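You operate a simulated robot arm through the tools that you are given. There is no shell and no other tool. Be economical: measure what you need, move in short steps, check, and stop when the job is done.

You run a simulated robot arm. Do the job below in one go: nothing can be reset, and whatever is moved stays where it is left.

## Task
Dry the green grip on the drying stand with the fan at 3.
Fine: Tip the fan head level before you turn the fan on. Once the grip is dry, turn the fan to 0 and set the grip down on the workbench.

The check looks at the end state, three seconds after you hand in, the way a careful person would. Anything else that was tipped, shoved, dropped, spilled or broken makes it a failure.

## Robot
A 7-joint arm with a two-finger parallel gripper, fixed in place. Base frame: the origin is at the foot of the arm, x ahead of it, y to its left, z up; the work surface is at about z = 860. Units: mm, degrees, N and s.
With the tool pointing down near the work surface it reaches from about 300 to 700 mm from the base axis. Its first joint turns from -66.0 to 66.0 degrees. Payload 1.57 kg.
The TCP is the grasp point between the finger pads, 30 mm short of the fingertips. In the tool frame z runs along the fingers and y along their closing line. The gripper opens to 110 mm. The fingers are 24 mm wide and 12 mm thick; the gripper's body (48 by 112 mm) begins 78 mm behind the TCP.
Orientation is that of the tool frame in the base frame, as a unit quaternion [w, x, y, z]. With the fingers straight down and closing along the base's y, the tool's x points along the base's -x, its y along +y and its z along -z.

## Interface
- The arm moves only by the tool move_arm. Its argument "motion" is one flat list of numbers, 7 for each row, row after row: the opening, from 0 (shut) to 1 (fully open), then the shift along the base's x, y, z in mm, then the turn, a rotation vector about the base's x, y, z in degrees. In form: [fingers, x, y, z, rx, ry, rz, fingers, x, y, z, rx, ry, rz, ...]. A call has 1 to 20 rows; each row shifts and turns the commanded pose from where the row before left it. Each row takes 0.2 s and may step no farther than 50 mm and 8.6 degrees from the row before; otherwise, or with a gripper value out of range, the whole call is refused. Where a pose cannot be reached the arm comes as near as it can. A force on the tool above 70 N (or 10 N above the force at the start of the call, whichever is more), or a blocked arm, ends the call early, and 0.2 s more pass. Each finger travels about 108 mm/s and halts on what it meets, pressing with about 21 N; the grip force reading is that of the motor and also rises with nothing between the fingers. The clock runs only during rows and for 0.2 s after the last one: add rows that do not move to give the fingers time. The reply holds the time, the measured pose of the TCP, the force on the tool along the base axes, the opening and the grip force, in the units named above and with some noise, with the torque about the TCP (base axes, N m) and any sound that the robot's microphone picked up.
- Cameras (640 x 400 px; columns grow to the right, rows downward): "scene" is fixed at [154.7, -387.3, 1396.7]; the picture's right is [0.85, -0.53, 0.00], its down [-0.34, -0.54, -0.77] and it looks along [0.41, 0.65, -0.64] (base axes); focal length 262 px, centre (320, 200). "wrist" rides on the gripper at [70, 16, -141] in the tool frame; the picture's right is [-0.23, 0.97, 0.00], its down [-0.86, -0.20, -0.48] and it looks along [-0.47, -0.11, 0.88] (tool axes); focal length 222 px, centre (320, 200). There is no depth. A picture from a camera that has moved, and an enlarged one, comes with that camera's place and axes in the base frame and with its lens.
- get_image(camera): a new picture of that camera. No time passes.
- zoom(camera, box): a new picture of the part [left, top, right, bottom] of that camera's present view, enlarged. No time passes.
- job_done(): hands the job in; it is judged then, once.

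Work in short steps. Places have to be worked out from the pictures, the camera data and where the tool is seen: move nearer, look again, correct. Check each grasp and each placing, and mend what went wrong. You have 120 turns and 68 pictures in all, those below and enlarged ones among them. Open the gripper and draw the arm clear of the work before you hand the job in, unless the task says otherwise; then end with one line.

The tools are called after "Request:" by a JSON object that holds its "name" and its "arguments". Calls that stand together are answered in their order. move_arm: Moves the arm, as the interface text tells. Its arguments: {"type":"object","properties":{"motion":{"type":"array","items":{"type":"number"}}},"required":["motion"]} The other tools are called the same way: get_image (camera) takes a picture; zoom (camera, box) takes an enlarged picture of a part of a camera's view; job_done () hands the job in.

At the start:

```text
t: 0.0
position: [335.5, 44.2, 1227.5]
tcp_rot: [0.0, 0.0, 1.0, 0.0]
wrist_force: [0.4, -0.6, 0.4]
torque: [0.01, 0.01, -0.01]
width: 110.0
finger_force: 0.0
```

scene: 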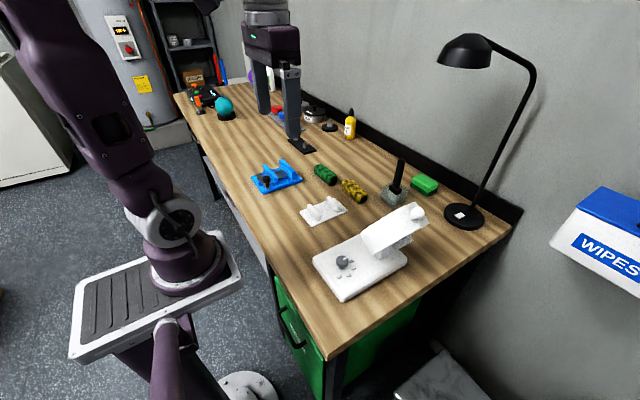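
wrist: 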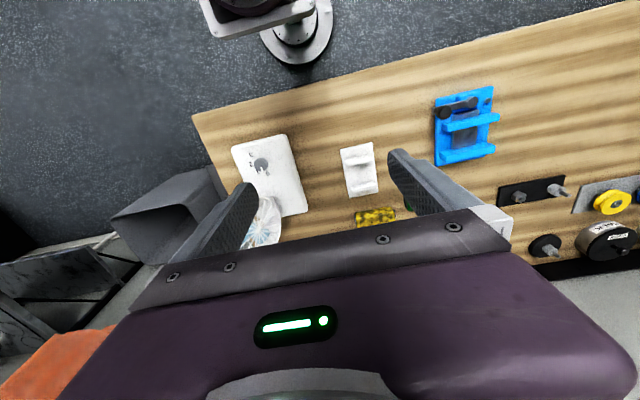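

The scene shows a white fan with a knob, a white rack that may be the drying stand, a green grip and a yellow grip. I'll zoom in for detail.

Request:
{"name": "zoom", "arguments": {"camera": "scene", "box": [300, 190, 440, 305]}}

Request:
{"name": "zoom", "arguments": {"camera": "scene", "box": [240, 140, 380, 230]}}

Request:
{"name": "zoom", "arguments": {"camera": "wrist", "box": [220, 80, 520, 260]}}

```text
3.48 times, centred on (370, 248) of scene
camera zoom: at [154.7, -387.3, 1396.7], right [0.85, -0.53, 0.0], down [-0.34, -0.54, -0.77], along [0.41, 0.65, -0.64], focal length 911 px, centre (146, 35)
```

zoom: 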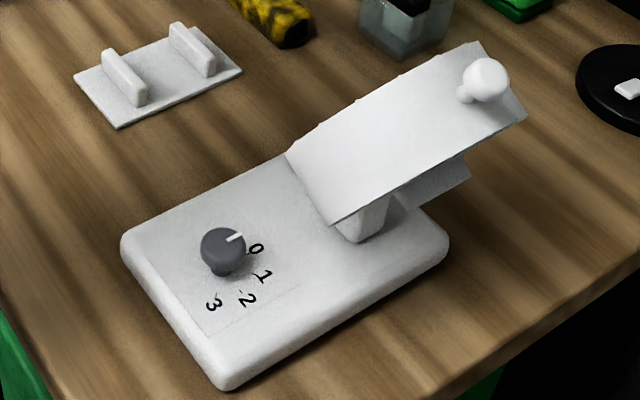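

```text
4.44 times, centred on (310, 185) of scene
camera zoom: at [154.7, -387.3, 1396.7], right [0.85, -0.53, 0.0], down [-0.34, -0.54, -0.77], along [0.41, 0.65, -0.64], focal length 1164 px, centre (364, 267)
```

zoom: 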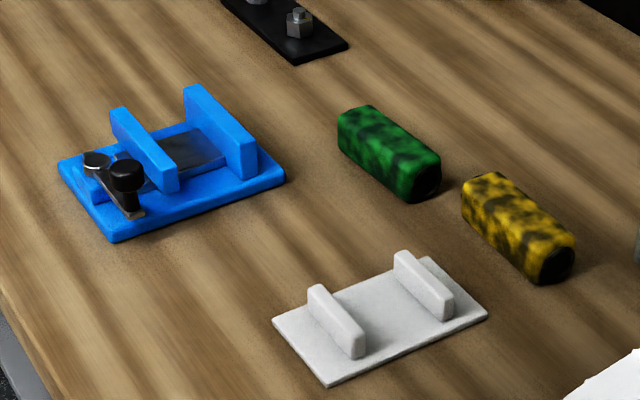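

```text
2.13 times, centred on (370, 170) of wrist
camera zoom: at [266.2, 61.2, 1368.5], right [0.23, 0.97, 0.0], down [0.86, -0.2, 0.48], along [0.47, -0.11, -0.88], focal length 474 px, centre (213, 264)
```

zoom: 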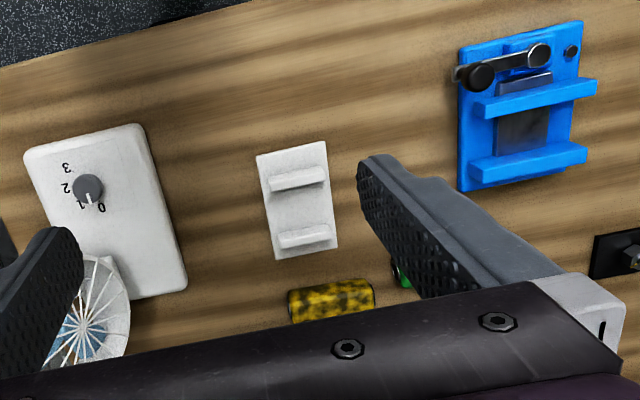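

Stand is about x 415–545, y 70–142; the green grip is at about (582, 250), long axis along y; the fan base spans about x 350–545, y −165 to −50. I'll move high over the fan for a better view of the head.

Request:
{"name": "move_arm", "arguments": {"motion": [1, 40, -10, 0, 0, 0, 0, 1, 40, -20, 0, 0, 0, 0, 1, 40, -20, 0, 0, 0, 0, 1, 30, -20, 0, 0, 0, 0, 1, 0, 0, 0, 0, 0, 0]}}

Request:
{"name": "get_image", "arguments": {"camera": "wrist"}}

```text
t: 1.2
position: [483.9, -28.1, 1227.2]
tcp_rot: [0.0, 0.0, 1.0, 0.0]
wrist_force: [-0.2, 0.2, -0.5]
torque: [0.01, -0.01, 0.01]
width: 110.0
finger_force: 0.1
```

```text
62 pictures are left
camera wrist: at [415.1, -10.0, 1368.5], right [0.23, 0.97, 0.0], down [0.86, -0.2, 0.48], along [0.47, -0.11, -0.88], focal length 222 px, centre (320, 200)
```

wrist: 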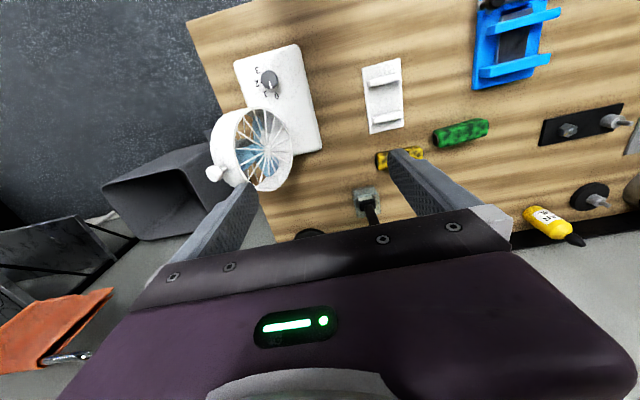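

Request:
{"name": "zoom", "arguments": {"camera": "wrist", "box": [190, 30, 350, 200]}}

Request:
{"name": "zoom", "arguments": {"camera": "scene", "box": [355, 195, 435, 255]}}

```text
2.35 times, centred on (270, 115) of wrist
camera zoom: at [415.1, -10.0, 1368.5], right [0.23, 0.97, 0.0], down [0.86, -0.2, 0.48], along [0.47, -0.11, -0.88], focal length 523 px, centre (438, 400)
```

zoom: 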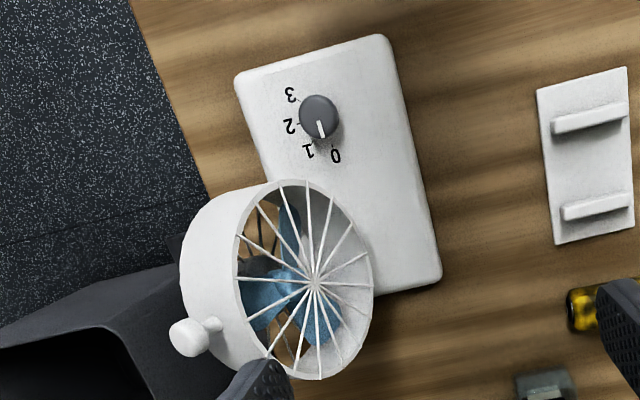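

```text
6.67 times, centred on (395, 225) of scene
camera zoom: at [154.7, -387.3, 1396.7], right [0.85, -0.53, 0.0], down [-0.34, -0.54, -0.77], along [0.41, 0.65, -0.64], focal length 1746 px, centre (-180, 33)
```

zoom: 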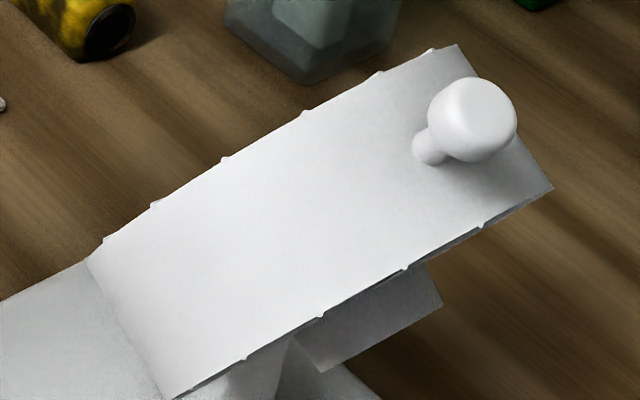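

The head is a tilted cylinder. I triangulate its ball knob at about (496, −183, 1071), so it leans back around 33° and faces up and toward +y. I'll close the fingers, go behind the ball (−y side) and come down to push it forward.

Request:
{"name": "move_arm", "arguments": {"motion": [0, 4, -45, 0, 0, 0, 0, 0, 4, -48, 0, 0, 0, 0, 0, 4, -48, 0, 0, 0, 0, 0, 0, -49, 0, 0, 0, 0, 0, 0, -12, -30, 0, 0, 0, 0, 0, 0, -45, 0, 0, 0, 0, 0, 0, -40, 0, 0, 0, 0, 0, 0, 0, 0, 0, 0]}}

Request:
{"name": "zoom", "arguments": {"camera": "scene", "box": [340, 140, 500, 260]}}

Request:
{"name": "get_image", "arguments": {"camera": "wrist"}}

```text
t: 3.0
position: [497.8, -227.4, 1112.7]
tcp_rot: [0.0, 0.001, 1.0, 0.0]
wrist_force: [0.6, 0.8, -0.2]
torque: [0.04, -0.02, 0.02]
width: 0.0
finger_force: 20.6
```

```text
3.33 times, centred on (420, 200) of scene
camera zoom: at [154.7, -387.3, 1396.7], right [0.85, -0.53, 0.0], down [-0.34, -0.54, -0.77], along [0.41, 0.65, -0.64], focal length 873 px, centre (-13, 200)
```

zoom: 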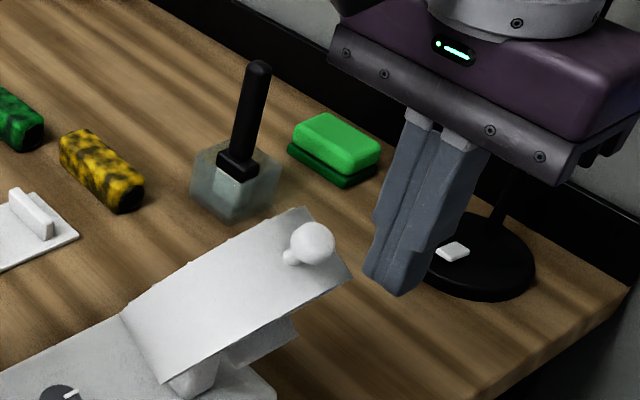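

```text
58 pictures are left
camera wrist: at [429.0, -210.6, 1253.4], right [0.23, 0.97, 0.0], down [0.85, -0.2, 0.48], along [0.47, -0.11, -0.88], focal length 222 px, centre (320, 200)
```

wrist: 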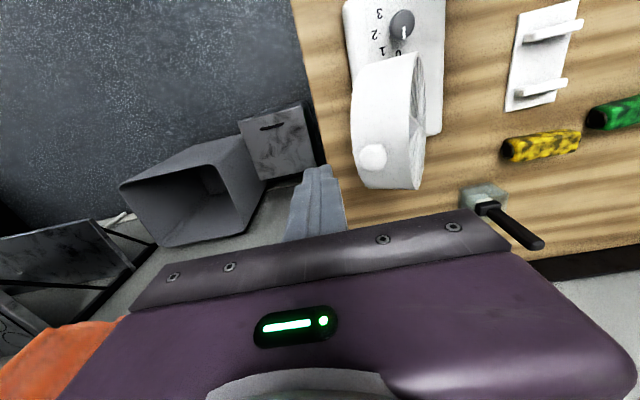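

Geometry agrees (ball at about (496, −182, 1073)). I'll lower a bit and push about 20 mm to see how the head follows.

Request:
{"name": "move_arm", "arguments": {"motion": [0, -2, 0, -14, 0, 0, 0, 0, 0, 10, 0, 0, 0, 0, 0, 0, 9, 0, 0, 0, 0, 0, 0, 9, 2, 0, 0, 0, 0, 0, 9, 2, 0, 0, 0, 0, 0, 0, 0, 0, 0, 0]}}

Request:
{"name": "zoom", "arguments": {"camera": "scene", "box": [340, 140, 500, 260]}}

Request:
{"name": "get_image", "arguments": {"camera": "wrist"}}

```text
t: 4.4
position: [495.3, -189.4, 1101.6]
tcp_rot: [0.0, -0.001, 1.0, -0.001]
wrist_force: [-0.8, -1.3, 2.4]
torque: [-0.03, 0.01, -0.04]
width: 0.0
finger_force: 20.9
```

```text
3.33 times, centred on (420, 200) of scene
camera zoom: at [154.7, -387.4, 1396.7], right [0.85, -0.53, 0.0], down [-0.34, -0.54, -0.77], along [0.41, 0.65, -0.64], focal length 873 px, centre (-13, 200)
```

zoom: 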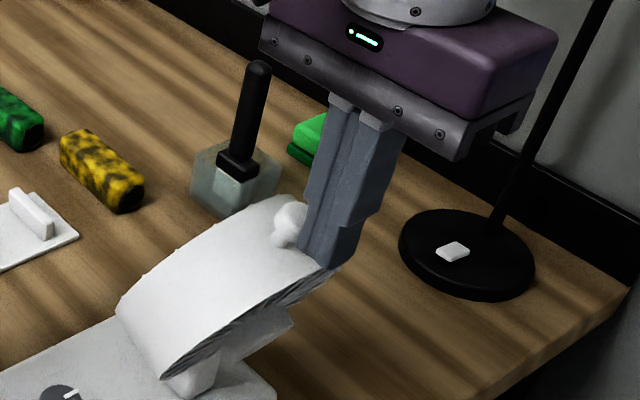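

```text
56 pictures are left
camera wrist: at [426.2, -173.2, 1242.5], right [0.23, 0.97, 0.0], down [0.86, -0.2, 0.48], along [0.47, -0.11, -0.88], focal length 222 px, centre (320, 200)
```

wrist: 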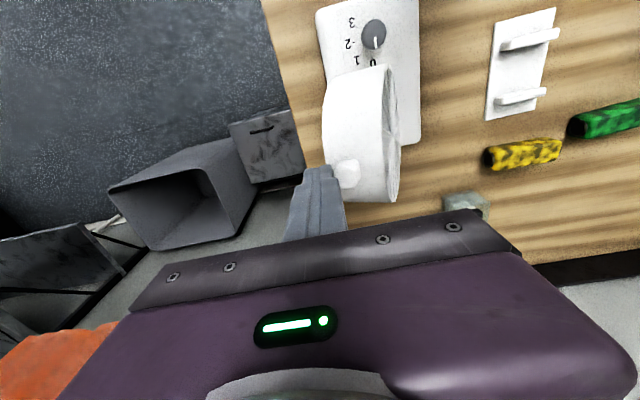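

The head follows smoothly. I'll push on another ~18 mm, rising slightly, and look again.

Request:
{"name": "move_arm", "arguments": {"motion": [0, 0, 6, 2, 0, 0, 0, 0, 0, 6, 1, 0, 0, 0, 0, 0, 6, 1, 0, 0, 0, 0, 0, 0, 0, 0, 0, 0]}}

Request:
{"name": "zoom", "arguments": {"camera": "scene", "box": [340, 160, 460, 260]}}

Request:
{"name": "zoom", "arguments": {"camera": "wrist", "box": [240, 40, 460, 230]}}

```text
t: 5.4
position: [496.3, -172.9, 1105.7]
tcp_rot: [0.0, 0.0, 1.0, 0.0]
wrist_force: [-0.2, -0.8, 0.3]
torque: [0.01, 0.0, 0.0]
width: 0.3
finger_force: 20.9
```

```text
4.00 times, centred on (400, 210) of scene
camera zoom: at [154.7, -387.3, 1396.7], right [0.85, -0.53, 0.0], down [-0.34, -0.54, -0.77], along [0.41, 0.65, -0.64], focal length 1048 px, centre (0, 160)
```

zoom: 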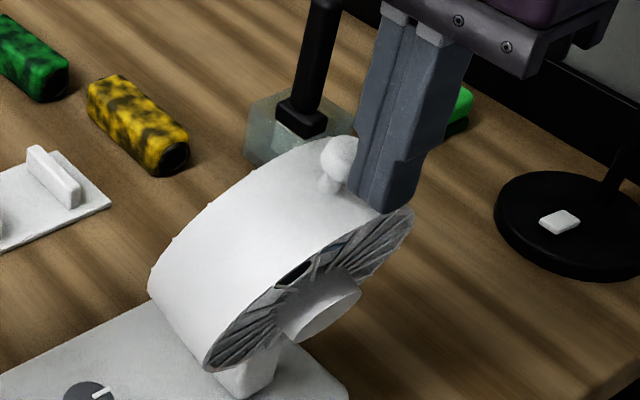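

```text
2.11 times, centred on (350, 135) of wrist
camera zoom: at [426.8, -156.0, 1246.8], right [0.23, 0.97, 0.0], down [0.86, -0.2, 0.48], along [0.47, -0.11, -0.88], focal length 468 px, centre (257, 337)
```

zoom: 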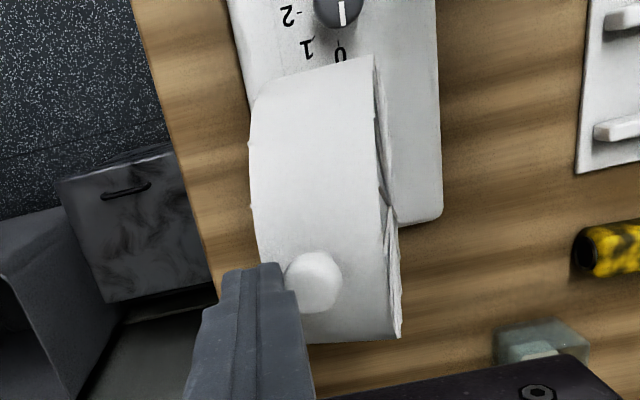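

Ball is now about (493, −151, 1085), giving roughly 9° of remaining tilt. I'll push about 12 mm more.

Request:
{"name": "move_arm", "arguments": {"motion": [0, 0, 6, 1, 0, 0, 0, 0, 0, 6, 0, 0, 0, 0, 0, 0, 0, 0, 0, 0, 0]}}

Request:
{"name": "zoom", "arguments": {"camera": "scene", "box": [340, 160, 460, 260]}}

Request:
{"name": "zoom", "arguments": {"camera": "wrist", "box": [240, 40, 460, 230]}}

```text
t: 6.2
position: [496.9, -161.1, 1106.9]
tcp_rot: [0.0, -0.001, 1.0, 0.0]
wrist_force: [-0.5, -0.2, 0.8]
torque: [-0.01, 0.02, 0.01]
width: 0.1
finger_force: 21.2
```

```text
4.00 times, centred on (400, 210) of scene
camera zoom: at [154.7, -387.3, 1396.7], right [0.85, -0.53, 0.0], down [-0.34, -0.54, -0.77], along [0.41, 0.65, -0.64], focal length 1048 px, centre (0, 160)
```

zoom: 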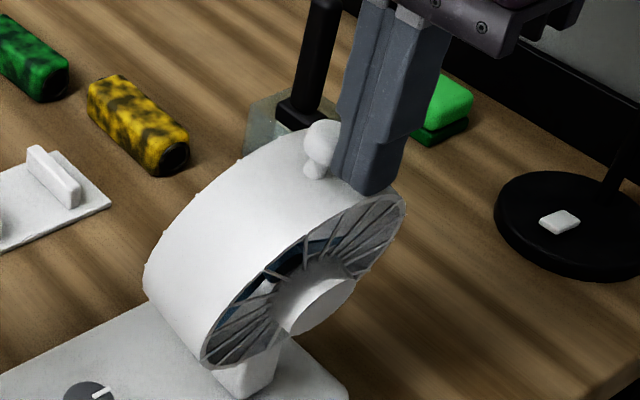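

```text
2.11 times, centred on (350, 135) of wrist
camera zoom: at [428.1, -144.0, 1248.1], right [0.23, 0.97, 0.0], down [0.86, -0.2, 0.48], along [0.47, -0.11, -0.88], focal length 468 px, centre (257, 337)
```

zoom: 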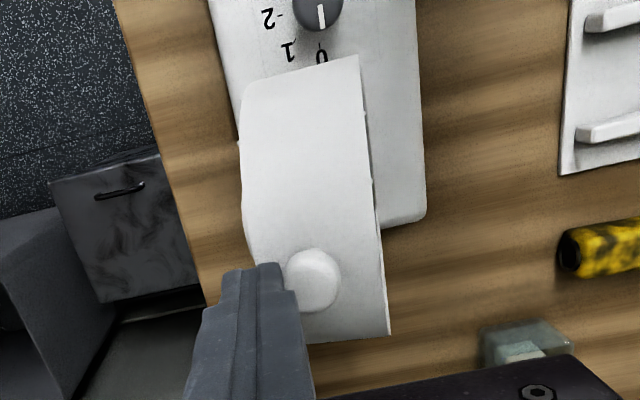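

Estimates of remaining tilt range from 3 to 10°. I'll retract the fingers a little and zoom in tighter to measure it.

Request:
{"name": "move_arm", "arguments": {"motion": [0, 0, -30, 0, 0, 0, 0, 0, 0, -40, 20, 0, 0, 0, 0, 0, -40, 40, 0, 0, 0, 0, 0, 0, 0, 0, 0, 0]}}

Request:
{"name": "zoom", "arguments": {"camera": "scene", "box": [372, 185, 448, 260]}}

```text
refused: row 3 steps farther than a row can; nothing moved
```

```text
5.33 times, centred on (410, 222) of scene
camera zoom: at [154.7, -387.3, 1396.7], right [0.85, -0.53, 0.0], down [-0.34, -0.54, -0.77], along [0.41, 0.65, -0.64], focal length 1397 px, centre (-160, 80)
```

zoom: 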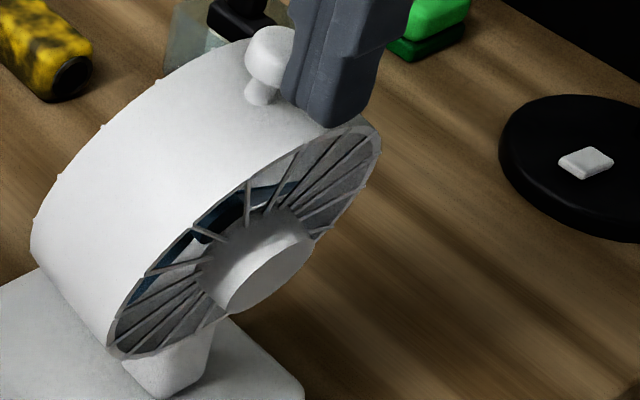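

Fitting the back-rim ellipse (half-extents about 137 × 120 px) still gives around 10° of back tilt, so the pivot sits lower than I assumed. I'll push another 14 mm and then back off so the rim is clear.

Request:
{"name": "move_arm", "arguments": {"motion": [0, 0, 7, 0.5, 0, 0, 0, 0, 0, 7, 0.5, 0, 0, 0, 0, 0, 0, 0, 0, 0, 0, 0, 0, -30, 0, 0, 0, 0, 0, 0, -40, 20, 0, 0, 0, 0, 0, -25, 40, 0, 0, 0, 0, 0, 0, 0, 0, 0, 0]}}

Request:
{"name": "zoom", "arguments": {"camera": "scene", "box": [372, 185, 448, 260]}}

Request:
{"name": "zoom", "arguments": {"camera": "wrist", "box": [290, 0, 510, 200]}}

```text
t: 7.8
position: [494.8, -239.3, 1168.2]
tcp_rot: [0.0, 0.0, 1.0, 0.0]
wrist_force: [0.1, 0.2, -0.5]
torque: [0.02, 0.01, 0.01]
width: 0.0
finger_force: 21.0
```

```text
5.33 times, centred on (410, 222) of scene
camera zoom: at [154.7, -387.4, 1396.7], right [0.85, -0.53, 0.0], down [-0.34, -0.54, -0.77], along [0.41, 0.65, -0.64], focal length 1397 px, centre (-160, 80)
```

zoom: 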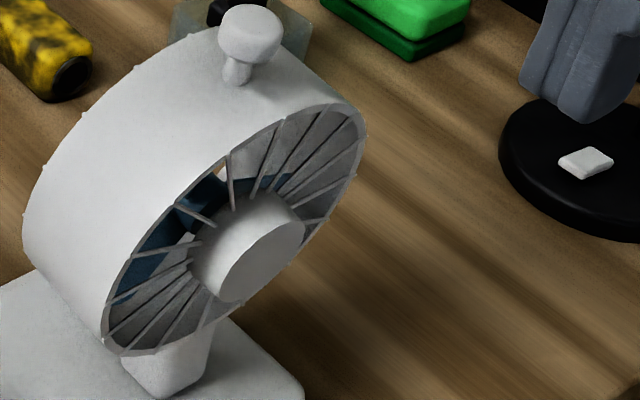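

```text
2.00 times, centred on (400, 100) of wrist
camera zoom: at [425.3, -222.5, 1309.8], right [0.23, 0.97, 0.0], down [0.86, -0.2, 0.48], along [0.47, -0.11, -0.88], focal length 444 px, centre (160, 400)
```

zoom: 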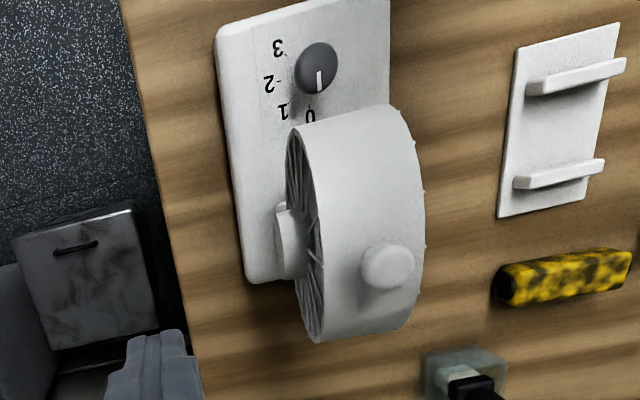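

Ellipse ratio (132 × 128.5) and the stem direction both put the remaining tilt at about 5°. I'll go back in and push about 11 mm past the last end point (to TCP y ≈ −136).

Request:
{"name": "move_arm", "arguments": {"motion": [0, 0, 25, -40, 0, 0, 0, 0, 0, 40, -20, 0, 0, 0, 0, 0, 30, 0, 0, 0, 0, 0, 0, 6, 0, 0, 0, 0, 0, 0, 3, 0, 0, 0, 0, 0, 0, 0, 0, 0, 0, 0, 0, 0, -30, 0, 0, 0, 0, 0, 0, -40, 20, 0, 0, 0, 0, 0, -25, 40, 0, 0, 0, 0, 0, 0, 0, 0, 0, 0]}}

Request:
{"name": "zoom", "arguments": {"camera": "scene", "box": [372, 185, 448, 260]}}

```text
t: 10.0
position: [491.2, -231.7, 1167.6]
tcp_rot: [0.0, 0.0, 1.0, 0.001]
wrist_force: [0.2, 0.0, -0.6]
torque: [0.01, -0.01, 0.0]
width: 0.0
finger_force: 20.9
```

```text
5.33 times, centred on (410, 222) of scene
camera zoom: at [154.7, -387.4, 1396.7], right [0.85, -0.53, 0.0], down [-0.34, -0.54, -0.77], along [0.41, 0.65, -0.64], focal length 1397 px, centre (-160, 80)
```

zoom: 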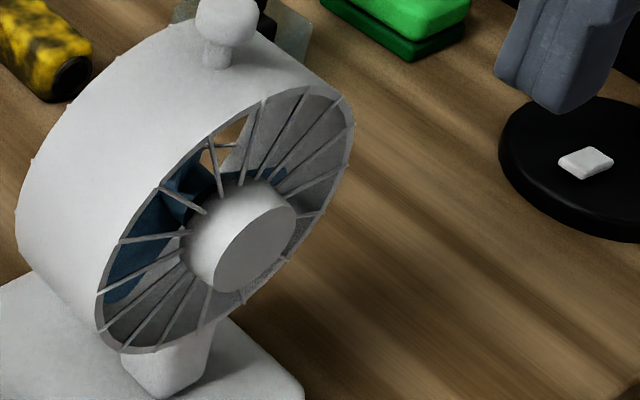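

The fit now gives roughly 0–2° of tilt, so the head is level. Next I'll move up and over to look at the stand and the green grip closely.

Request:
{"name": "move_arm", "arguments": {"motion": [0, 0, 0, 40, 0, 0, 0, 0, 0, 50, 0, 0, 0, 0, 0, 0, 50, 0, 0, 0, 0, 0, 0, 50, 0, 0, 0, 0, 0, 0, 50, 0, 0, 0, 0, 0, 0, 50, 0, 0, 0, 0, 0, 0, 50, 0, 0, 0, 0, 0, 0, 50, 0, 0, 0, 0, 0, 0, 50, -20, 0, 0, 0, 0, 0, 10, -40, 0, 0, 0, 0, 0, 0, -30, 0, 0, 0, 0, 0, 0, 0, 0, 0, 0]}}

Request:
{"name": "get_image", "arguments": {"camera": "wrist"}}

```text
refused: row 9 steps farther than a row can; nothing moved
```

```text
47 pictures are left
camera wrist: at [422.8, -216.1, 1309.7], right [0.23, 0.97, 0.0], down [0.86, -0.2, 0.48], along [0.47, -0.11, -0.88], focal length 222 px, centre (320, 200)
```

wrist: 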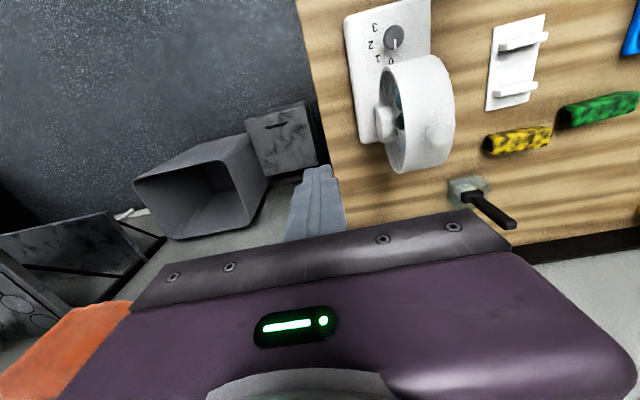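

One row exceeded 50 mm; I'll resend it split up properly.

Request:
{"name": "move_arm", "arguments": {"motion": [0, 0, 0, 40, 0, 0, 0, 0, 0, 50, 0, 0, 0, 0, 0, 0, 50, 0, 0, 0, 0, 0, 0, 50, 0, 0, 0, 0, 0, 0, 50, 0, 0, 0, 0, 0, 0, 50, 0, 0, 0, 0, 0, 0, 50, 0, 0, 0, 0, 0, -5, 45, 0, 0, 0, 0, 0, -5, 45, -15, 0, 0, 0, 0, -5, 10, -40, 0, 0, 0, 0, -5, 10, -25, 0, 0, 0, 0, 0, 0, 0, 0, 0, 0]}}

Request:
{"name": "get_image", "arguments": {"camera": "wrist"}}

```text
t: 12.6
position: [475.6, 179.0, 1129.3]
tcp_rot: [-0.001, 0.0, 1.0, -0.001]
wrist_force: [0.2, 0.0, 0.1]
torque: [-0.02, 0.0, 0.0]
width: 0.1
finger_force: 20.4
```

```text
46 pictures are left
camera wrist: at [406.8, 195.3, 1270.5], right [0.23, 0.97, 0.0], down [0.86, -0.2, 0.48], along [0.47, -0.11, -0.88], focal length 222 px, centre (320, 200)
```

wrist: 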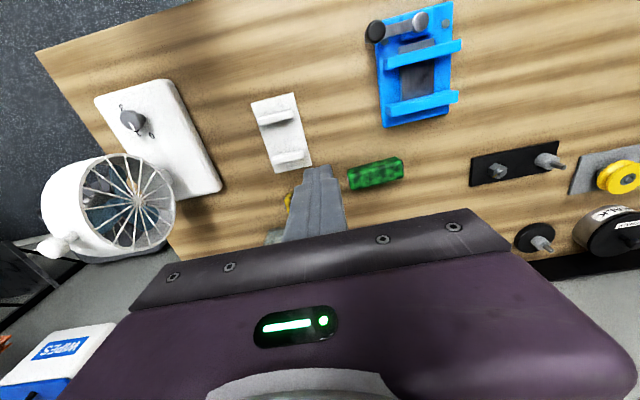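

Request:
{"name": "zoom", "arguments": {"camera": "wrist", "box": [230, 80, 430, 205]}}

Request:
{"name": "zoom", "arguments": {"camera": "wrist", "box": [30, 70, 230, 260]}}

```text
3.20 times, centred on (330, 142) of wrist
camera zoom: at [406.8, 195.3, 1270.5], right [0.23, 0.97, 0.0], down [0.86, -0.2, 0.48], along [0.47, -0.11, -0.88], focal length 711 px, centre (288, 384)
```

zoom: 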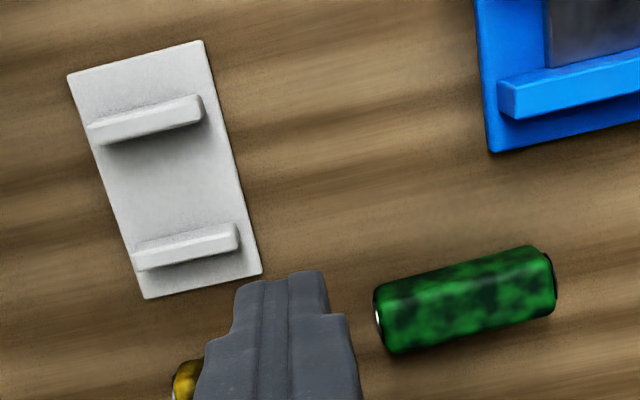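

```text
2.11 times, centred on (130, 165) of wrist
camera zoom: at [406.8, 195.3, 1270.5], right [0.23, 0.97, 0.0], down [0.86, -0.2, 0.48], along [0.47, -0.11, -0.88], focal length 468 px, centre (720, 274)
```

zoom: 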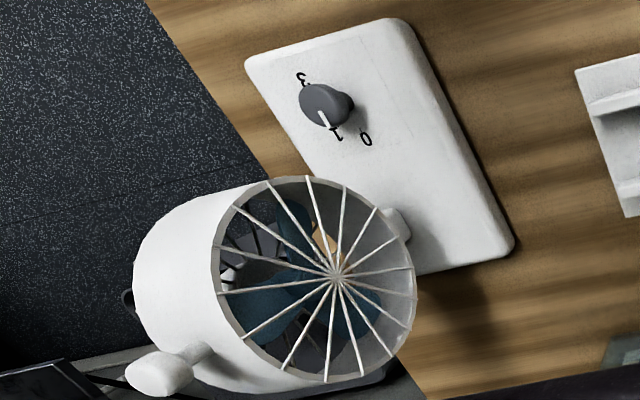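

Stand: ridges at x ≈ 442 and 513 (y 82–142), plate x 416–546. Green grip: about 90 long along y, about 37 wide, centre about (582, 253), so it should lie across the ridges with its axis along x. I'll turn the tool 90° and go over the grip.

Request:
{"name": "move_arm", "arguments": {"motion": [0.7, 10, 7, 0, 0, 0, 8.2, 0.7, 10, 7, 0, 0, 0, 8.2, 0.7, 10, 7, 0, 0, 0, 8.2, 0.7, 10, 7, 0, 0, 0, 8.2, 0.7, 10, 7, 0, 0, 0, 8.2, 0.7, 10, 7, 0, 0, 0, 8.2, 0.7, 10, 7, 0, 0, 0, 8.2, 0.7, 10, 7, -30, 0, 0, 8.2, 0.7, 10, 7, -30, 0, 0, 8.2, 0.7, 10, 7, -30, 0, 0, 8.2, 0.7, 6, 4, -30, 0, 0, 8, 0.7, 0, 0, 0, 0, 0, 0]}}

Request:
{"name": "get_image", "arguments": {"camera": "wrist"}}

Request:
{"name": "zoom", "arguments": {"camera": "scene", "box": [240, 90, 400, 220]}}

```text
t: 15.2
position: [582.4, 249.3, 1005.8]
tcp_rot: [0.0, 0.708, -0.707, 0.0]
wrist_force: [-0.3, -0.4, -0.7]
torque: [0.0, -0.02, -0.02]
width: 76.9
finger_force: 0.0
```

```text
43 pictures are left
camera wrist: at [567.6, 180.3, 1148.2], right [-0.97, 0.23, 0.0], down [0.2, 0.86, 0.48], along [0.11, 0.47, -0.88], focal length 222 px, centre (320, 200)
```

wrist: 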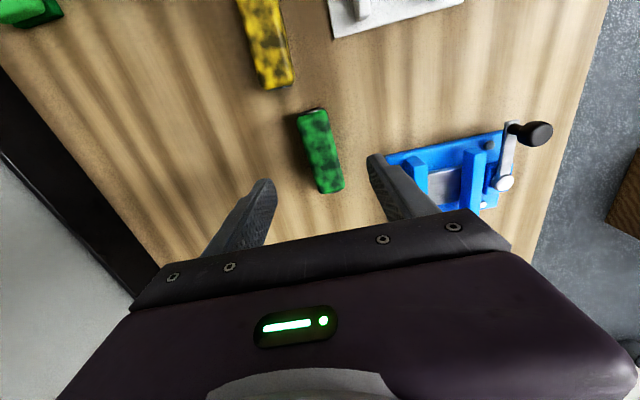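

```text
3.08 times, centred on (320, 155) of scene
camera zoom: at [154.7, -387.3, 1396.7], right [0.85, -0.53, 0.0], down [-0.34, -0.54, -0.77], along [0.41, 0.65, -0.64], focal length 806 px, centre (320, 338)
```

zoom: 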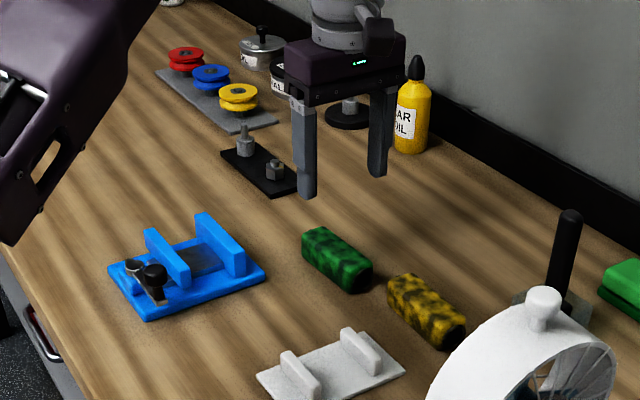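

Grip centre works out to about (583, 256). I'll descend to TCP z ≈ 897 (fingertips at about 867) and close.

Request:
{"name": "move_arm", "arguments": {"motion": [0.7, 1, 7, -40, 0, 0, 0, 0.7, 0, 0, -40, 0, 0, 0, 0.7, 0, 0, -29, 0, 0, 0, 0.7, 0, 0, 0, 0, 0, 0, 0, 0, 0, 0, 0, 0, 0, 0, 0, 0, 0, 0, 0, 0, 0, 0, 0, 0, 0, 0, 0]}}

Request:
{"name": "zoom", "arguments": {"camera": "scene", "box": [260, 110, 400, 220]}}

```text
t: 16.8
position: [583.2, 258.3, 897.7]
tcp_rot: [0.0, -0.707, 0.707, 0.0]
wrist_force: [-0.2, 0.2, 0.3]
torque: [-0.02, 0.01, -0.02]
width: 36.0
finger_force: 21.3
```

```text
3.64 times, centred on (330, 165) of scene
camera zoom: at [154.8, -387.3, 1396.7], right [0.85, -0.53, 0.0], down [-0.34, -0.54, -0.77], along [0.41, 0.65, -0.64], focal length 953 px, centre (284, 327)
```

zoom: 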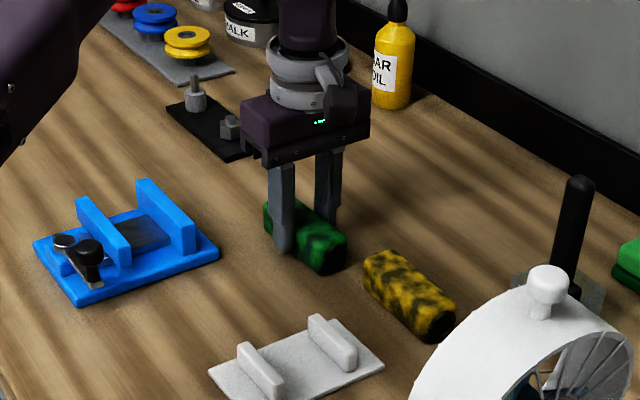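

Grip held at 36 mm, its centre perhaps 4 mm toward −y of the TCP. I'll lift, rotate back −90° and go over the stand centre (about x 478, y 112).

Request:
{"name": "move_arm", "arguments": {"motion": [0, 0, 0, 40, 0, 0, 0, 0, 0, 0, 45, 0, 0, 0, 0, 0, 0, 25, 0, 0, 0, 0, -9.2, -13.3, 0, 0, 0, -8.2, 0, -9.2, -13.3, 0, 0, 0, -8.2, 0, -9.2, -13.3, 0, 0, 0, -8.2, 0, -9.2, -13.3, 0, 0, 0, -8.2, 0, -9.2, -13.3, 0, 0, 0, -8.2, 0, -9.2, -13.3, 0, 0, 0, -8.2, 0, -9.2, -13.3, 0, 0, 0, -8.2, 0, -9.2, -13.3, 0, 0, 0, -8.2, 0, -9.2, -13.3, 0, 0, 0, -8.2, 0, -9.2, -13.3, 0, 0, 0, -8.2, 0, -9.2, -13.3, 0, 0, 0, -8, 0, 0, 0, 0, 0, 0, 0]}}

Request:
{"name": "zoom", "arguments": {"camera": "scene", "box": [260, 130, 400, 240]}}

Request:
{"name": "get_image", "arguments": {"camera": "wrist"}}

```text
t: 20.0
position: [482.7, 111.2, 1010.3]
tcp_rot: [-0.001, 0.001, 1.0, 0.0]
wrist_force: [-0.4, 0.0, -1.7]
torque: [0.03, 0.03, 0.02]
width: 35.4
finger_force: 20.8
```

```text
3.64 times, centred on (330, 185) of scene
camera zoom: at [154.7, -387.3, 1396.7], right [0.85, -0.53, 0.0], down [-0.34, -0.54, -0.77], along [0.41, 0.65, -0.64], focal length 953 px, centre (284, 254)
```

zoom: 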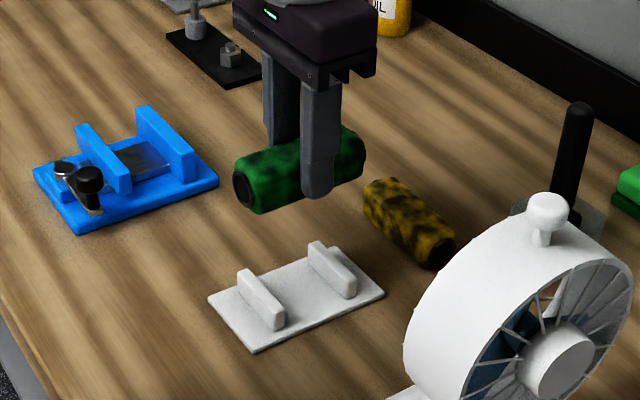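

```text
39 pictures are left
camera wrist: at [413.6, 128.8, 1151.7], right [0.23, 0.97, 0.0], down [0.85, -0.2, 0.48], along [0.47, -0.11, -0.88], focal length 222 px, centre (320, 200)
```

wrist: 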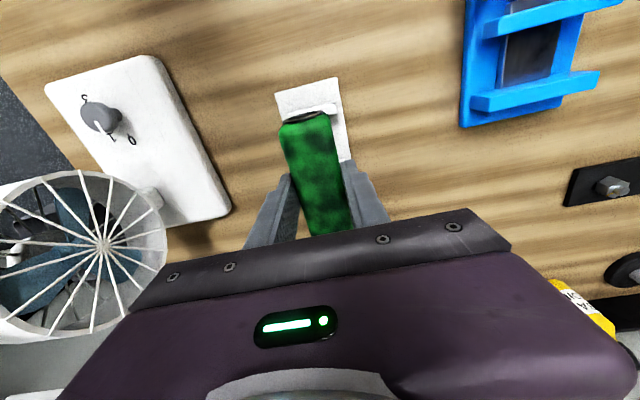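

Grip spans about x 432–522, matching the ridges (442, 513), and it's centred in y. I'll descend 76 mm and check before contact.

Request:
{"name": "move_arm", "arguments": {"motion": [0, 0, 0, -40, 0, 0, 0, 0, 0, 0, -34, 0, 0, 0, 0, 0, 0, 0, 0, 0, 0]}}

Request:
{"name": "zoom", "arguments": {"camera": "scene", "box": [280, 170, 370, 240]}}

```text
t: 20.8
position: [481.9, 111.7, 933.6]
tcp_rot: [0.0, 0.0, 1.0, 0.001]
wrist_force: [0.3, 0.3, 0.1]
torque: [0.01, -0.01, 0.0]
width: 35.2
finger_force: 20.9
```

```text
5.71 times, centred on (325, 205) of scene
camera zoom: at [154.8, -387.3, 1396.7], right [0.85, -0.53, 0.0], down [-0.34, -0.54, -0.77], along [0.41, 0.65, -0.64], focal length 1497 px, centre (291, 171)
```

zoom: 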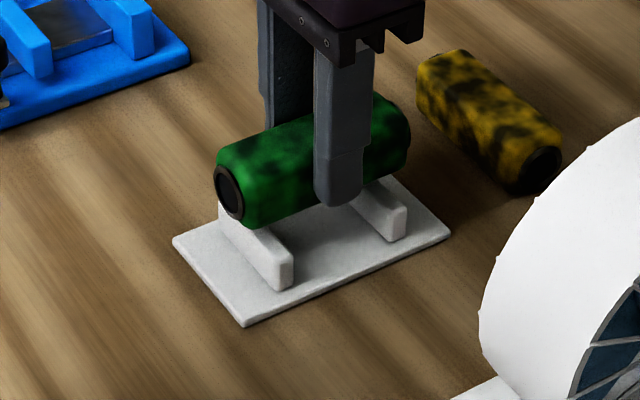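

The grip is a little above the ridges. I'll lower in 2 mm steps.

Request:
{"name": "move_arm", "arguments": {"motion": [0, 0, 0, -2, 0, 0, 0, 0, 0, 0, -2, 0, 0, 0, 0, 0, 0, 0, 0, 0, 0]}}

Request:
{"name": "move_arm", "arguments": {"motion": [0, 0, 0, -2, 0, 0, 0, 0, 0, 0, 0, 0, 0, 0]}}

Request:
{"name": "move_arm", "arguments": {"motion": [0, 0, 0, -2, 0, 0, 0, 0, 0, 0, 0, 0, 0, 0]}}

```text
t: 21.6
position: [481.2, 111.1, 930.3]
tcp_rot: [0.0, 0.001, 1.0, 0.0]
wrist_force: [0.1, 0.1, -0.9]
torque: [-0.02, -0.01, 0.0]
width: 35.4
finger_force: 21.3
```

```text
t: 22.2
position: [481.2, 111.3, 928.8]
tcp_rot: [0.001, 0.0, 1.0, 0.0]
wrist_force: [0.4, 0.5, -0.9]
torque: [-0.01, 0.02, -0.02]
width: 35.2
finger_force: 21.0
```

```text
t: 22.8
position: [480.7, 111.5, 927.3]
tcp_rot: [0.001, 0.0, 1.0, 0.0]
wrist_force: [0.5, 0.0, 0.2]
torque: [-0.02, -0.02, -0.01]
width: 35.5
finger_force: 20.7
```

Request:
{"name": "move_arm", "arguments": {"motion": [0, 0, 0, -2, 0, 0, 0, 0, 0, 0, 0, 0, 0, 0]}}

Request:
{"name": "zoom", "arguments": {"camera": "scene", "box": [280, 170, 370, 240]}}

```text
t: 23.4
position: [481.7, 112.2, 926.2]
tcp_rot: [0.0, -0.001, 1.0, 0.0]
wrist_force: [-3.7, -0.2, 28.2]
torque: [-0.07, 0.36, 0.05]
width: 35.3
finger_force: 21.3
```

```text
5.71 times, centred on (325, 205) of scene
camera zoom: at [154.2, -387.4, 1396.8], right [0.85, -0.53, 0.0], down [-0.34, -0.54, -0.77], along [0.41, 0.65, -0.63], focal length 1497 px, centre (291, 171)
```

zoom: 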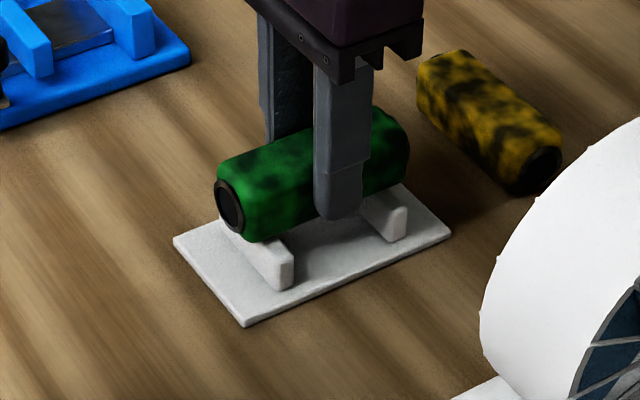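

Contact at TCP z ≈ 926 (28 N), so the grip is resting on the ridges. I'll release and rise.

Request:
{"name": "move_arm", "arguments": {"motion": [0, 0, 0, 1, 0, 0, 0, 0.5, 0, 0, 0, 0, 0, 0, 0.5, 0, 0, 0, 0, 0, 0, 0.5, 0, 0, 0, 0, 0, 0, 0.5, 0, 0, 40, 0, 0, 0, 0.5, 0, 0, 45, 0, 0, 0, 0.5, 0, 0, 45, 0, 0, 0, 0.5, 0, 0, 0, 0, 0, 0]}}

Request:
{"name": "zoom", "arguments": {"camera": "scene", "box": [280, 170, 370, 240]}}

Request:
{"name": "get_image", "arguments": {"camera": "wrist"}}

```text
t: 25.2
position: [482.7, 109.2, 1054.2]
tcp_rot: [0.0, 0.0, 1.0, 0.0]
wrist_force: [0.5, -1.8, 0.3]
torque: [0.01, -0.01, -0.02]
width: 55.1
finger_force: 0.0
```

```text
5.71 times, centred on (325, 205) of scene
camera zoom: at [154.7, -387.3, 1396.7], right [0.85, -0.53, 0.0], down [-0.34, -0.54, -0.77], along [0.41, 0.65, -0.64], focal length 1497 px, centre (291, 171)
```

zoom: 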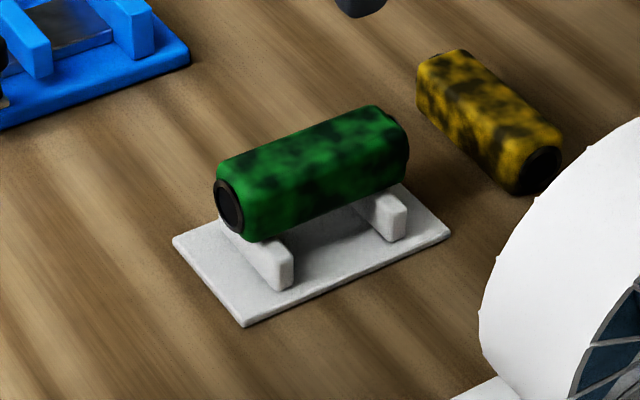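

```text
35 pictures are left
camera wrist: at [413.4, 125.9, 1196.5], right [0.23, 0.97, 0.0], down [0.86, -0.2, 0.48], along [0.47, -0.11, -0.88], focal length 222 px, centre (320, 200)
```

wrist: 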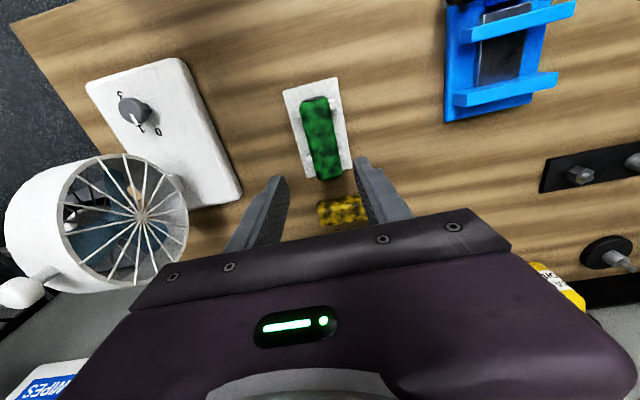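

The grip rests on both ridges. Next I'll move above the control knob (about (394, −102)) to measure it and its labels.

Request:
{"name": "move_arm", "arguments": {"motion": [0.5, -25, -20, 30, 0, 0, 0, 0.5, -25, -30, 26, 0, 0, 0, 0.5, -20, -40, 0, 0, 0, 0, 0.5, -12, -45, 0, 0, 0, 0, 0.5, 0, -45, 0, 0, 0, 0, 0.5, 0, -30, 0, 0, 0, 0, 0.5, 0, 0, 0, 0, 0, 0]}}

Request:
{"name": "zoom", "arguments": {"camera": "wrist", "box": [220, 40, 420, 165]}}

Request:
{"name": "zoom", "arguments": {"camera": "scene", "box": [305, 195, 435, 305]}}

```text
t: 26.8
position: [400.6, -99.8, 1112.3]
tcp_rot: [0.001, 0.0, 1.0, 0.0]
wrist_force: [-0.4, -0.4, 0.5]
torque: [0.02, 0.0, 0.01]
width: 54.9
finger_force: 0.1
```

```text
3.20 times, centred on (320, 102) of wrist
camera zoom: at [331.5, -82.8, 1254.9], right [0.23, 0.97, 0.0], down [0.86, -0.2, 0.48], along [0.47, -0.11, -0.88], focal length 711 px, centre (320, 512)
```

zoom: 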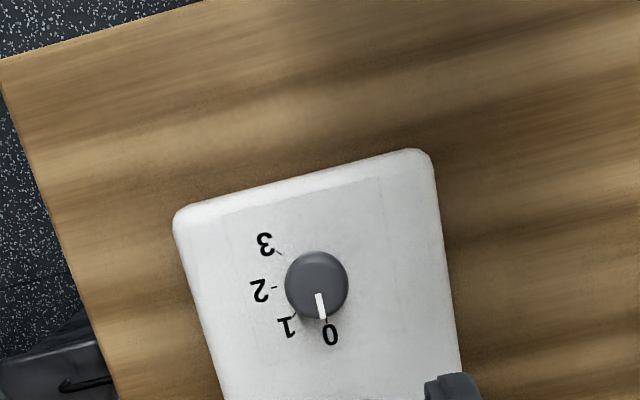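

```text
3.64 times, centred on (370, 250) of scene
camera zoom: at [154.7, -387.4, 1396.7], right [0.85, -0.53, 0.0], down [-0.34, -0.54, -0.77], along [0.41, 0.65, -0.64], focal length 953 px, centre (138, 18)
```

zoom: 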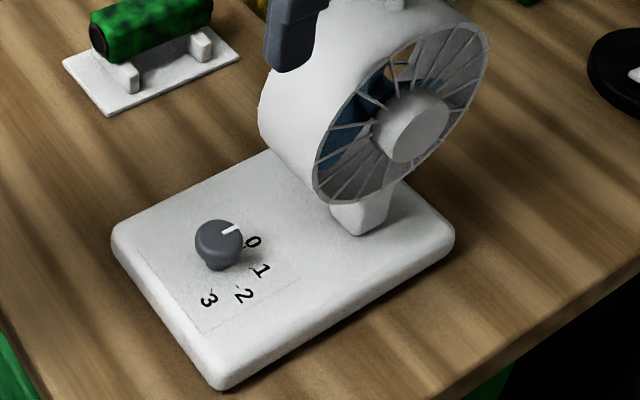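

Knob top centre is about (396.6, −99.6, 908), Ø≈30. The labels run from about 0° (0) to about −138° (3) around it, clockwise from above. To clear the fan head I'll tilt the hand 25° back toward −x, pre-turn it +35°, and descend to a hover above the knob.

Request:
{"name": "move_arm", "arguments": {"motion": [0.5, 0, 0, 0, 0, -8.3333, 0, 0.5, 0, 0, 0, 0, -8.3333, 0, 0.5, 0, 0, 0, 0, -8.3333, 0, 0.5, -2.6, -1.2, -30, 0, 0, 7, 0.5, -2.6, -1.2, -30, 0, 0, 7, 0.5, -2.6, -1.2, -30, 0, 0, 7, 0.5, -2.6, -1.2, -30, 0, 0, 7, 0.5, -2.6, -1.2, -30, 0, 0, 7, 0.5, 0, 0, 0, 0, 0, 0]}}

Request:
{"name": "get_image", "arguments": {"camera": "wrist"}}

Request:
{"name": "zoom", "arguments": {"camera": "scene", "box": [280, 170, 440, 300]}}

```text
t: 28.8
position: [387.7, -104.7, 961.9]
tcp_rot: [0.206, -0.293, 0.931, 0.065]
wrist_force: [0.6, 0.2, 0.5]
torque: [-0.02, -0.02, -0.02]
width: 55.0
finger_force: 0.2
```

```text
32 pictures are left
camera wrist: at [277.8, -160.2, 1060.6], right [-0.39, 0.92, 0.1], down [0.58, 0.16, 0.8], along [0.71, 0.37, -0.6], focal length 222 px, centre (320, 200)
```

wrist: 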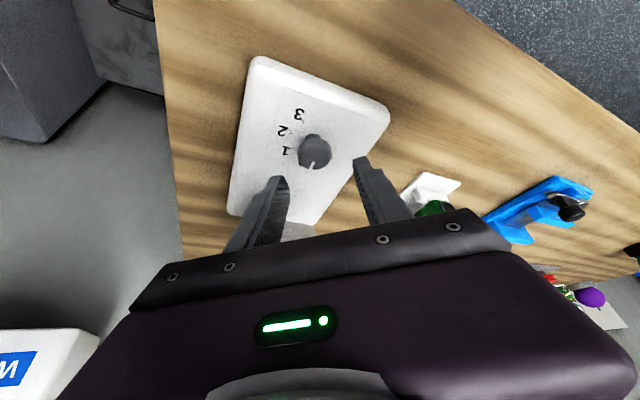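

```text
3.08 times, centred on (360, 235) of scene
camera zoom: at [154.7, -387.4, 1396.7], right [0.85, -0.53, 0.0], down [-0.34, -0.54, -0.77], along [0.41, 0.65, -0.64], focal length 806 px, centre (197, 92)
```

zoom: 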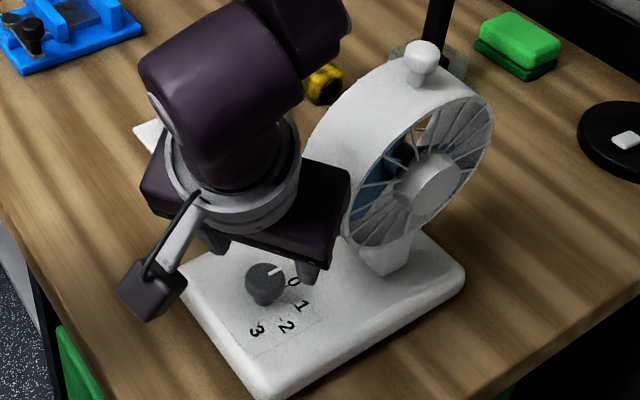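

The hover is aligned within a couple of mm. I'll descend 40 mm straight down around the knob and look before closing.

Request:
{"name": "move_arm", "arguments": {"motion": [0.5, -1, 0, -20, 0, 0, 0, 0.5, 0, 0, -20, 0, 0, 0, 0.5, 0, 0, 0, 0, 0, 0]}}

Request:
{"name": "zoom", "arguments": {"camera": "wrist", "box": [220, 80, 420, 230]}}

```text
t: 29.6
position: [384.1, -101.9, 922.3]
tcp_rot: [0.206, -0.293, 0.931, 0.065]
wrist_force: [0.5, 0.0, -0.6]
torque: [-0.02, 0.0, 0.03]
width: 54.9
finger_force: 0.0
```

```text
2.67 times, centred on (320, 155) of wrist
camera zoom: at [274.4, -159.4, 1021.6], right [-0.39, 0.92, 0.1], down [0.58, 0.16, 0.79], along [0.71, 0.37, -0.6], focal length 592 px, centre (320, 320)
```

zoom: 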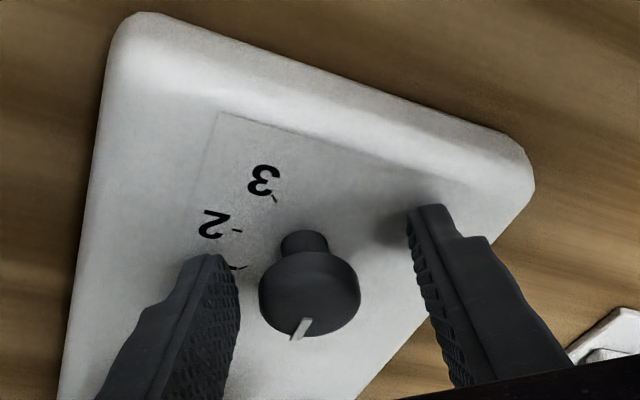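

In the tool frame the knob sits about 5 mm to the −y finger side and about 7 mm forward of the pad centre. I'll correct by (+8.5, −0.3) and verify.

Request:
{"name": "move_arm", "arguments": {"motion": [0.5, 8.5, -0.3, 0, 0, 0, 0, 0.5, 0, 0, 0, 0, 0, 0]}}

Request:
{"name": "zoom", "arguments": {"camera": "wrist", "box": [220, 80, 420, 230]}}

```text
t: 30.2
position: [389.7, -104.7, 921.5]
tcp_rot: [0.204, -0.295, 0.931, 0.063]
wrist_force: [-17.6, -5.7, 33.4]
torque: [0.72, 1.18, 0.55]
width: 59.8
finger_force: 2.4
stopped in row 2: the force on the tool passed its limit at 73 N (the readings are from after the stop); the commanded pose is now the measured one
```

```text
2.67 times, centred on (320, 155) of wrist
camera zoom: at [281.2, -161.5, 1021.9], right [-0.39, 0.92, 0.09], down [0.59, 0.17, 0.79], along [0.71, 0.36, -0.6], focal length 592 px, centre (320, 320)
```

zoom: 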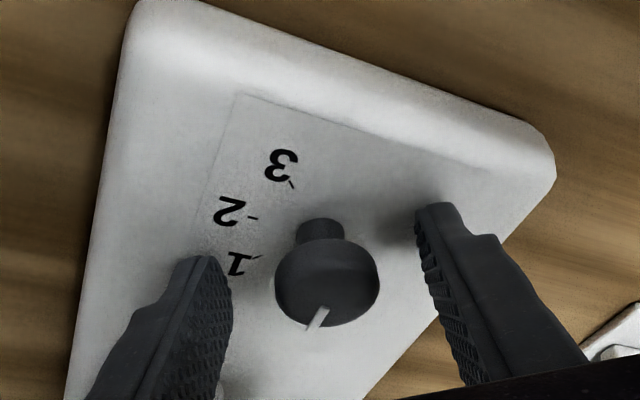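

A fingertip touched something, most likely the base top (upward force). I'll raise 6 mm and check the readings and the scene.

Request:
{"name": "move_arm", "arguments": {"motion": [0.5, 0, 0, 6, 0, 0, 0, 0.5, 0, 0, 0, 0, 0, 0]}}

Request:
{"name": "zoom", "arguments": {"camera": "scene", "box": [280, 190, 440, 310]}}

Request:
{"name": "zoom", "arguments": {"camera": "wrist", "box": [220, 80, 420, 230]}}

```text
t: 30.8
position: [391.6, -105.3, 927.6]
tcp_rot: [0.205, -0.294, 0.931, 0.063]
wrist_force: [0.4, 0.2, 1.3]
torque: [-0.01, -0.01, 0.01]
width: 54.7
finger_force: 0.1
```

```text
3.33 times, centred on (360, 250) of scene
camera zoom: at [154.7, -387.3, 1396.7], right [0.85, -0.53, 0.0], down [-0.34, -0.54, -0.77], along [0.41, 0.65, -0.64], focal length 873 px, centre (187, 33)
```

zoom: 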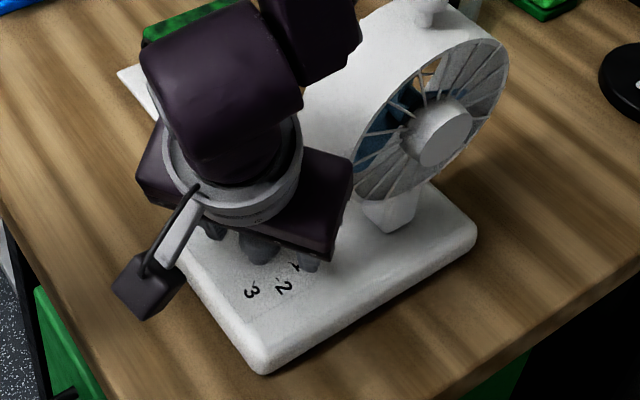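

```text
2.67 times, centred on (320, 155) of wrist
camera zoom: at [282.3, -161.1, 1027.8], right [-0.39, 0.92, 0.09], down [0.59, 0.17, 0.79], along [0.71, 0.36, -0.6], focal length 592 px, centre (320, 320)
```

zoom: 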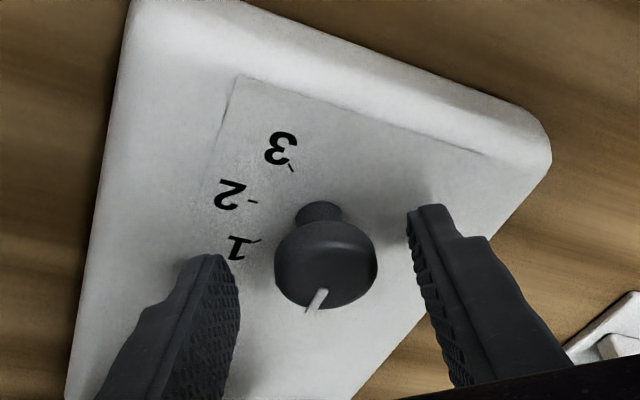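

The fan base hasn't moved, and the knob is now centred between the fingers (tool y ≈ +1). I'll lower 2 mm and close.

Request:
{"name": "move_arm", "arguments": {"motion": [0.5, 0, 0, -2, 0, 0, 0, 0.2, 0, 0, 0, 0, 0, 0, 0.2, 0, 0, 0, 0, 0, 0, 0.2, 0, 0, 0, 0, 0, 0]}}

Request:
{"name": "zoom", "arguments": {"camera": "wrist", "box": [220, 80, 420, 230]}}

```text
t: 31.8
position: [391.0, -104.1, 925.9]
tcp_rot: [0.205, -0.294, 0.931, 0.063]
wrist_force: [-6.2, 11.0, 1.2]
torque: [0.3, -0.02, 0.08]
width: 34.0
finger_force: 6.9
```

```text
2.67 times, centred on (320, 155) of wrist
camera zoom: at [282.6, -161.2, 1025.5], right [-0.39, 0.92, 0.09], down [0.59, 0.17, 0.79], along [0.71, 0.36, -0.6], focal length 592 px, centre (320, 320)
```

zoom: 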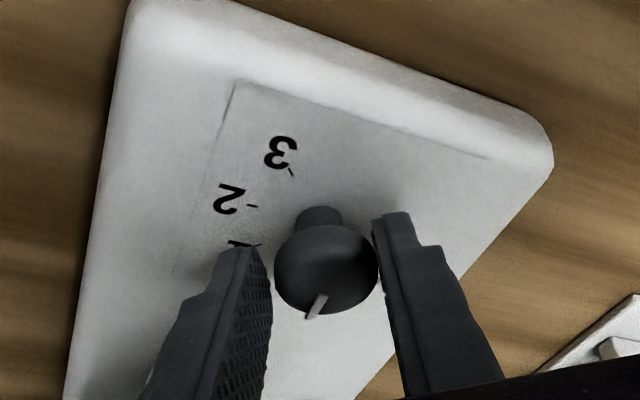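

The right finger touches first at width 34, so the knob is about 2 mm toward tool +y. I'll shift accordingly and close fully.

Request:
{"name": "move_arm", "arguments": {"motion": [0.33, -1.2, 1.7, 0, 0, 0, 0, 0.25, 0, 0, 0, 0, 0, 0, 0.2, 0, 0, 0, 0, 0, 0, 0.2, 0, 0, 0, 0, 0, 0]}}

```text
t: 32.8
position: [389.7, -103.5, 925.4]
tcp_rot: [0.204, -0.294, 0.931, 0.064]
wrist_force: [-9.9, 9.2, -0.5]
torque: [0.23, 0.15, 0.1]
width: 29.6
finger_force: 39.2
```

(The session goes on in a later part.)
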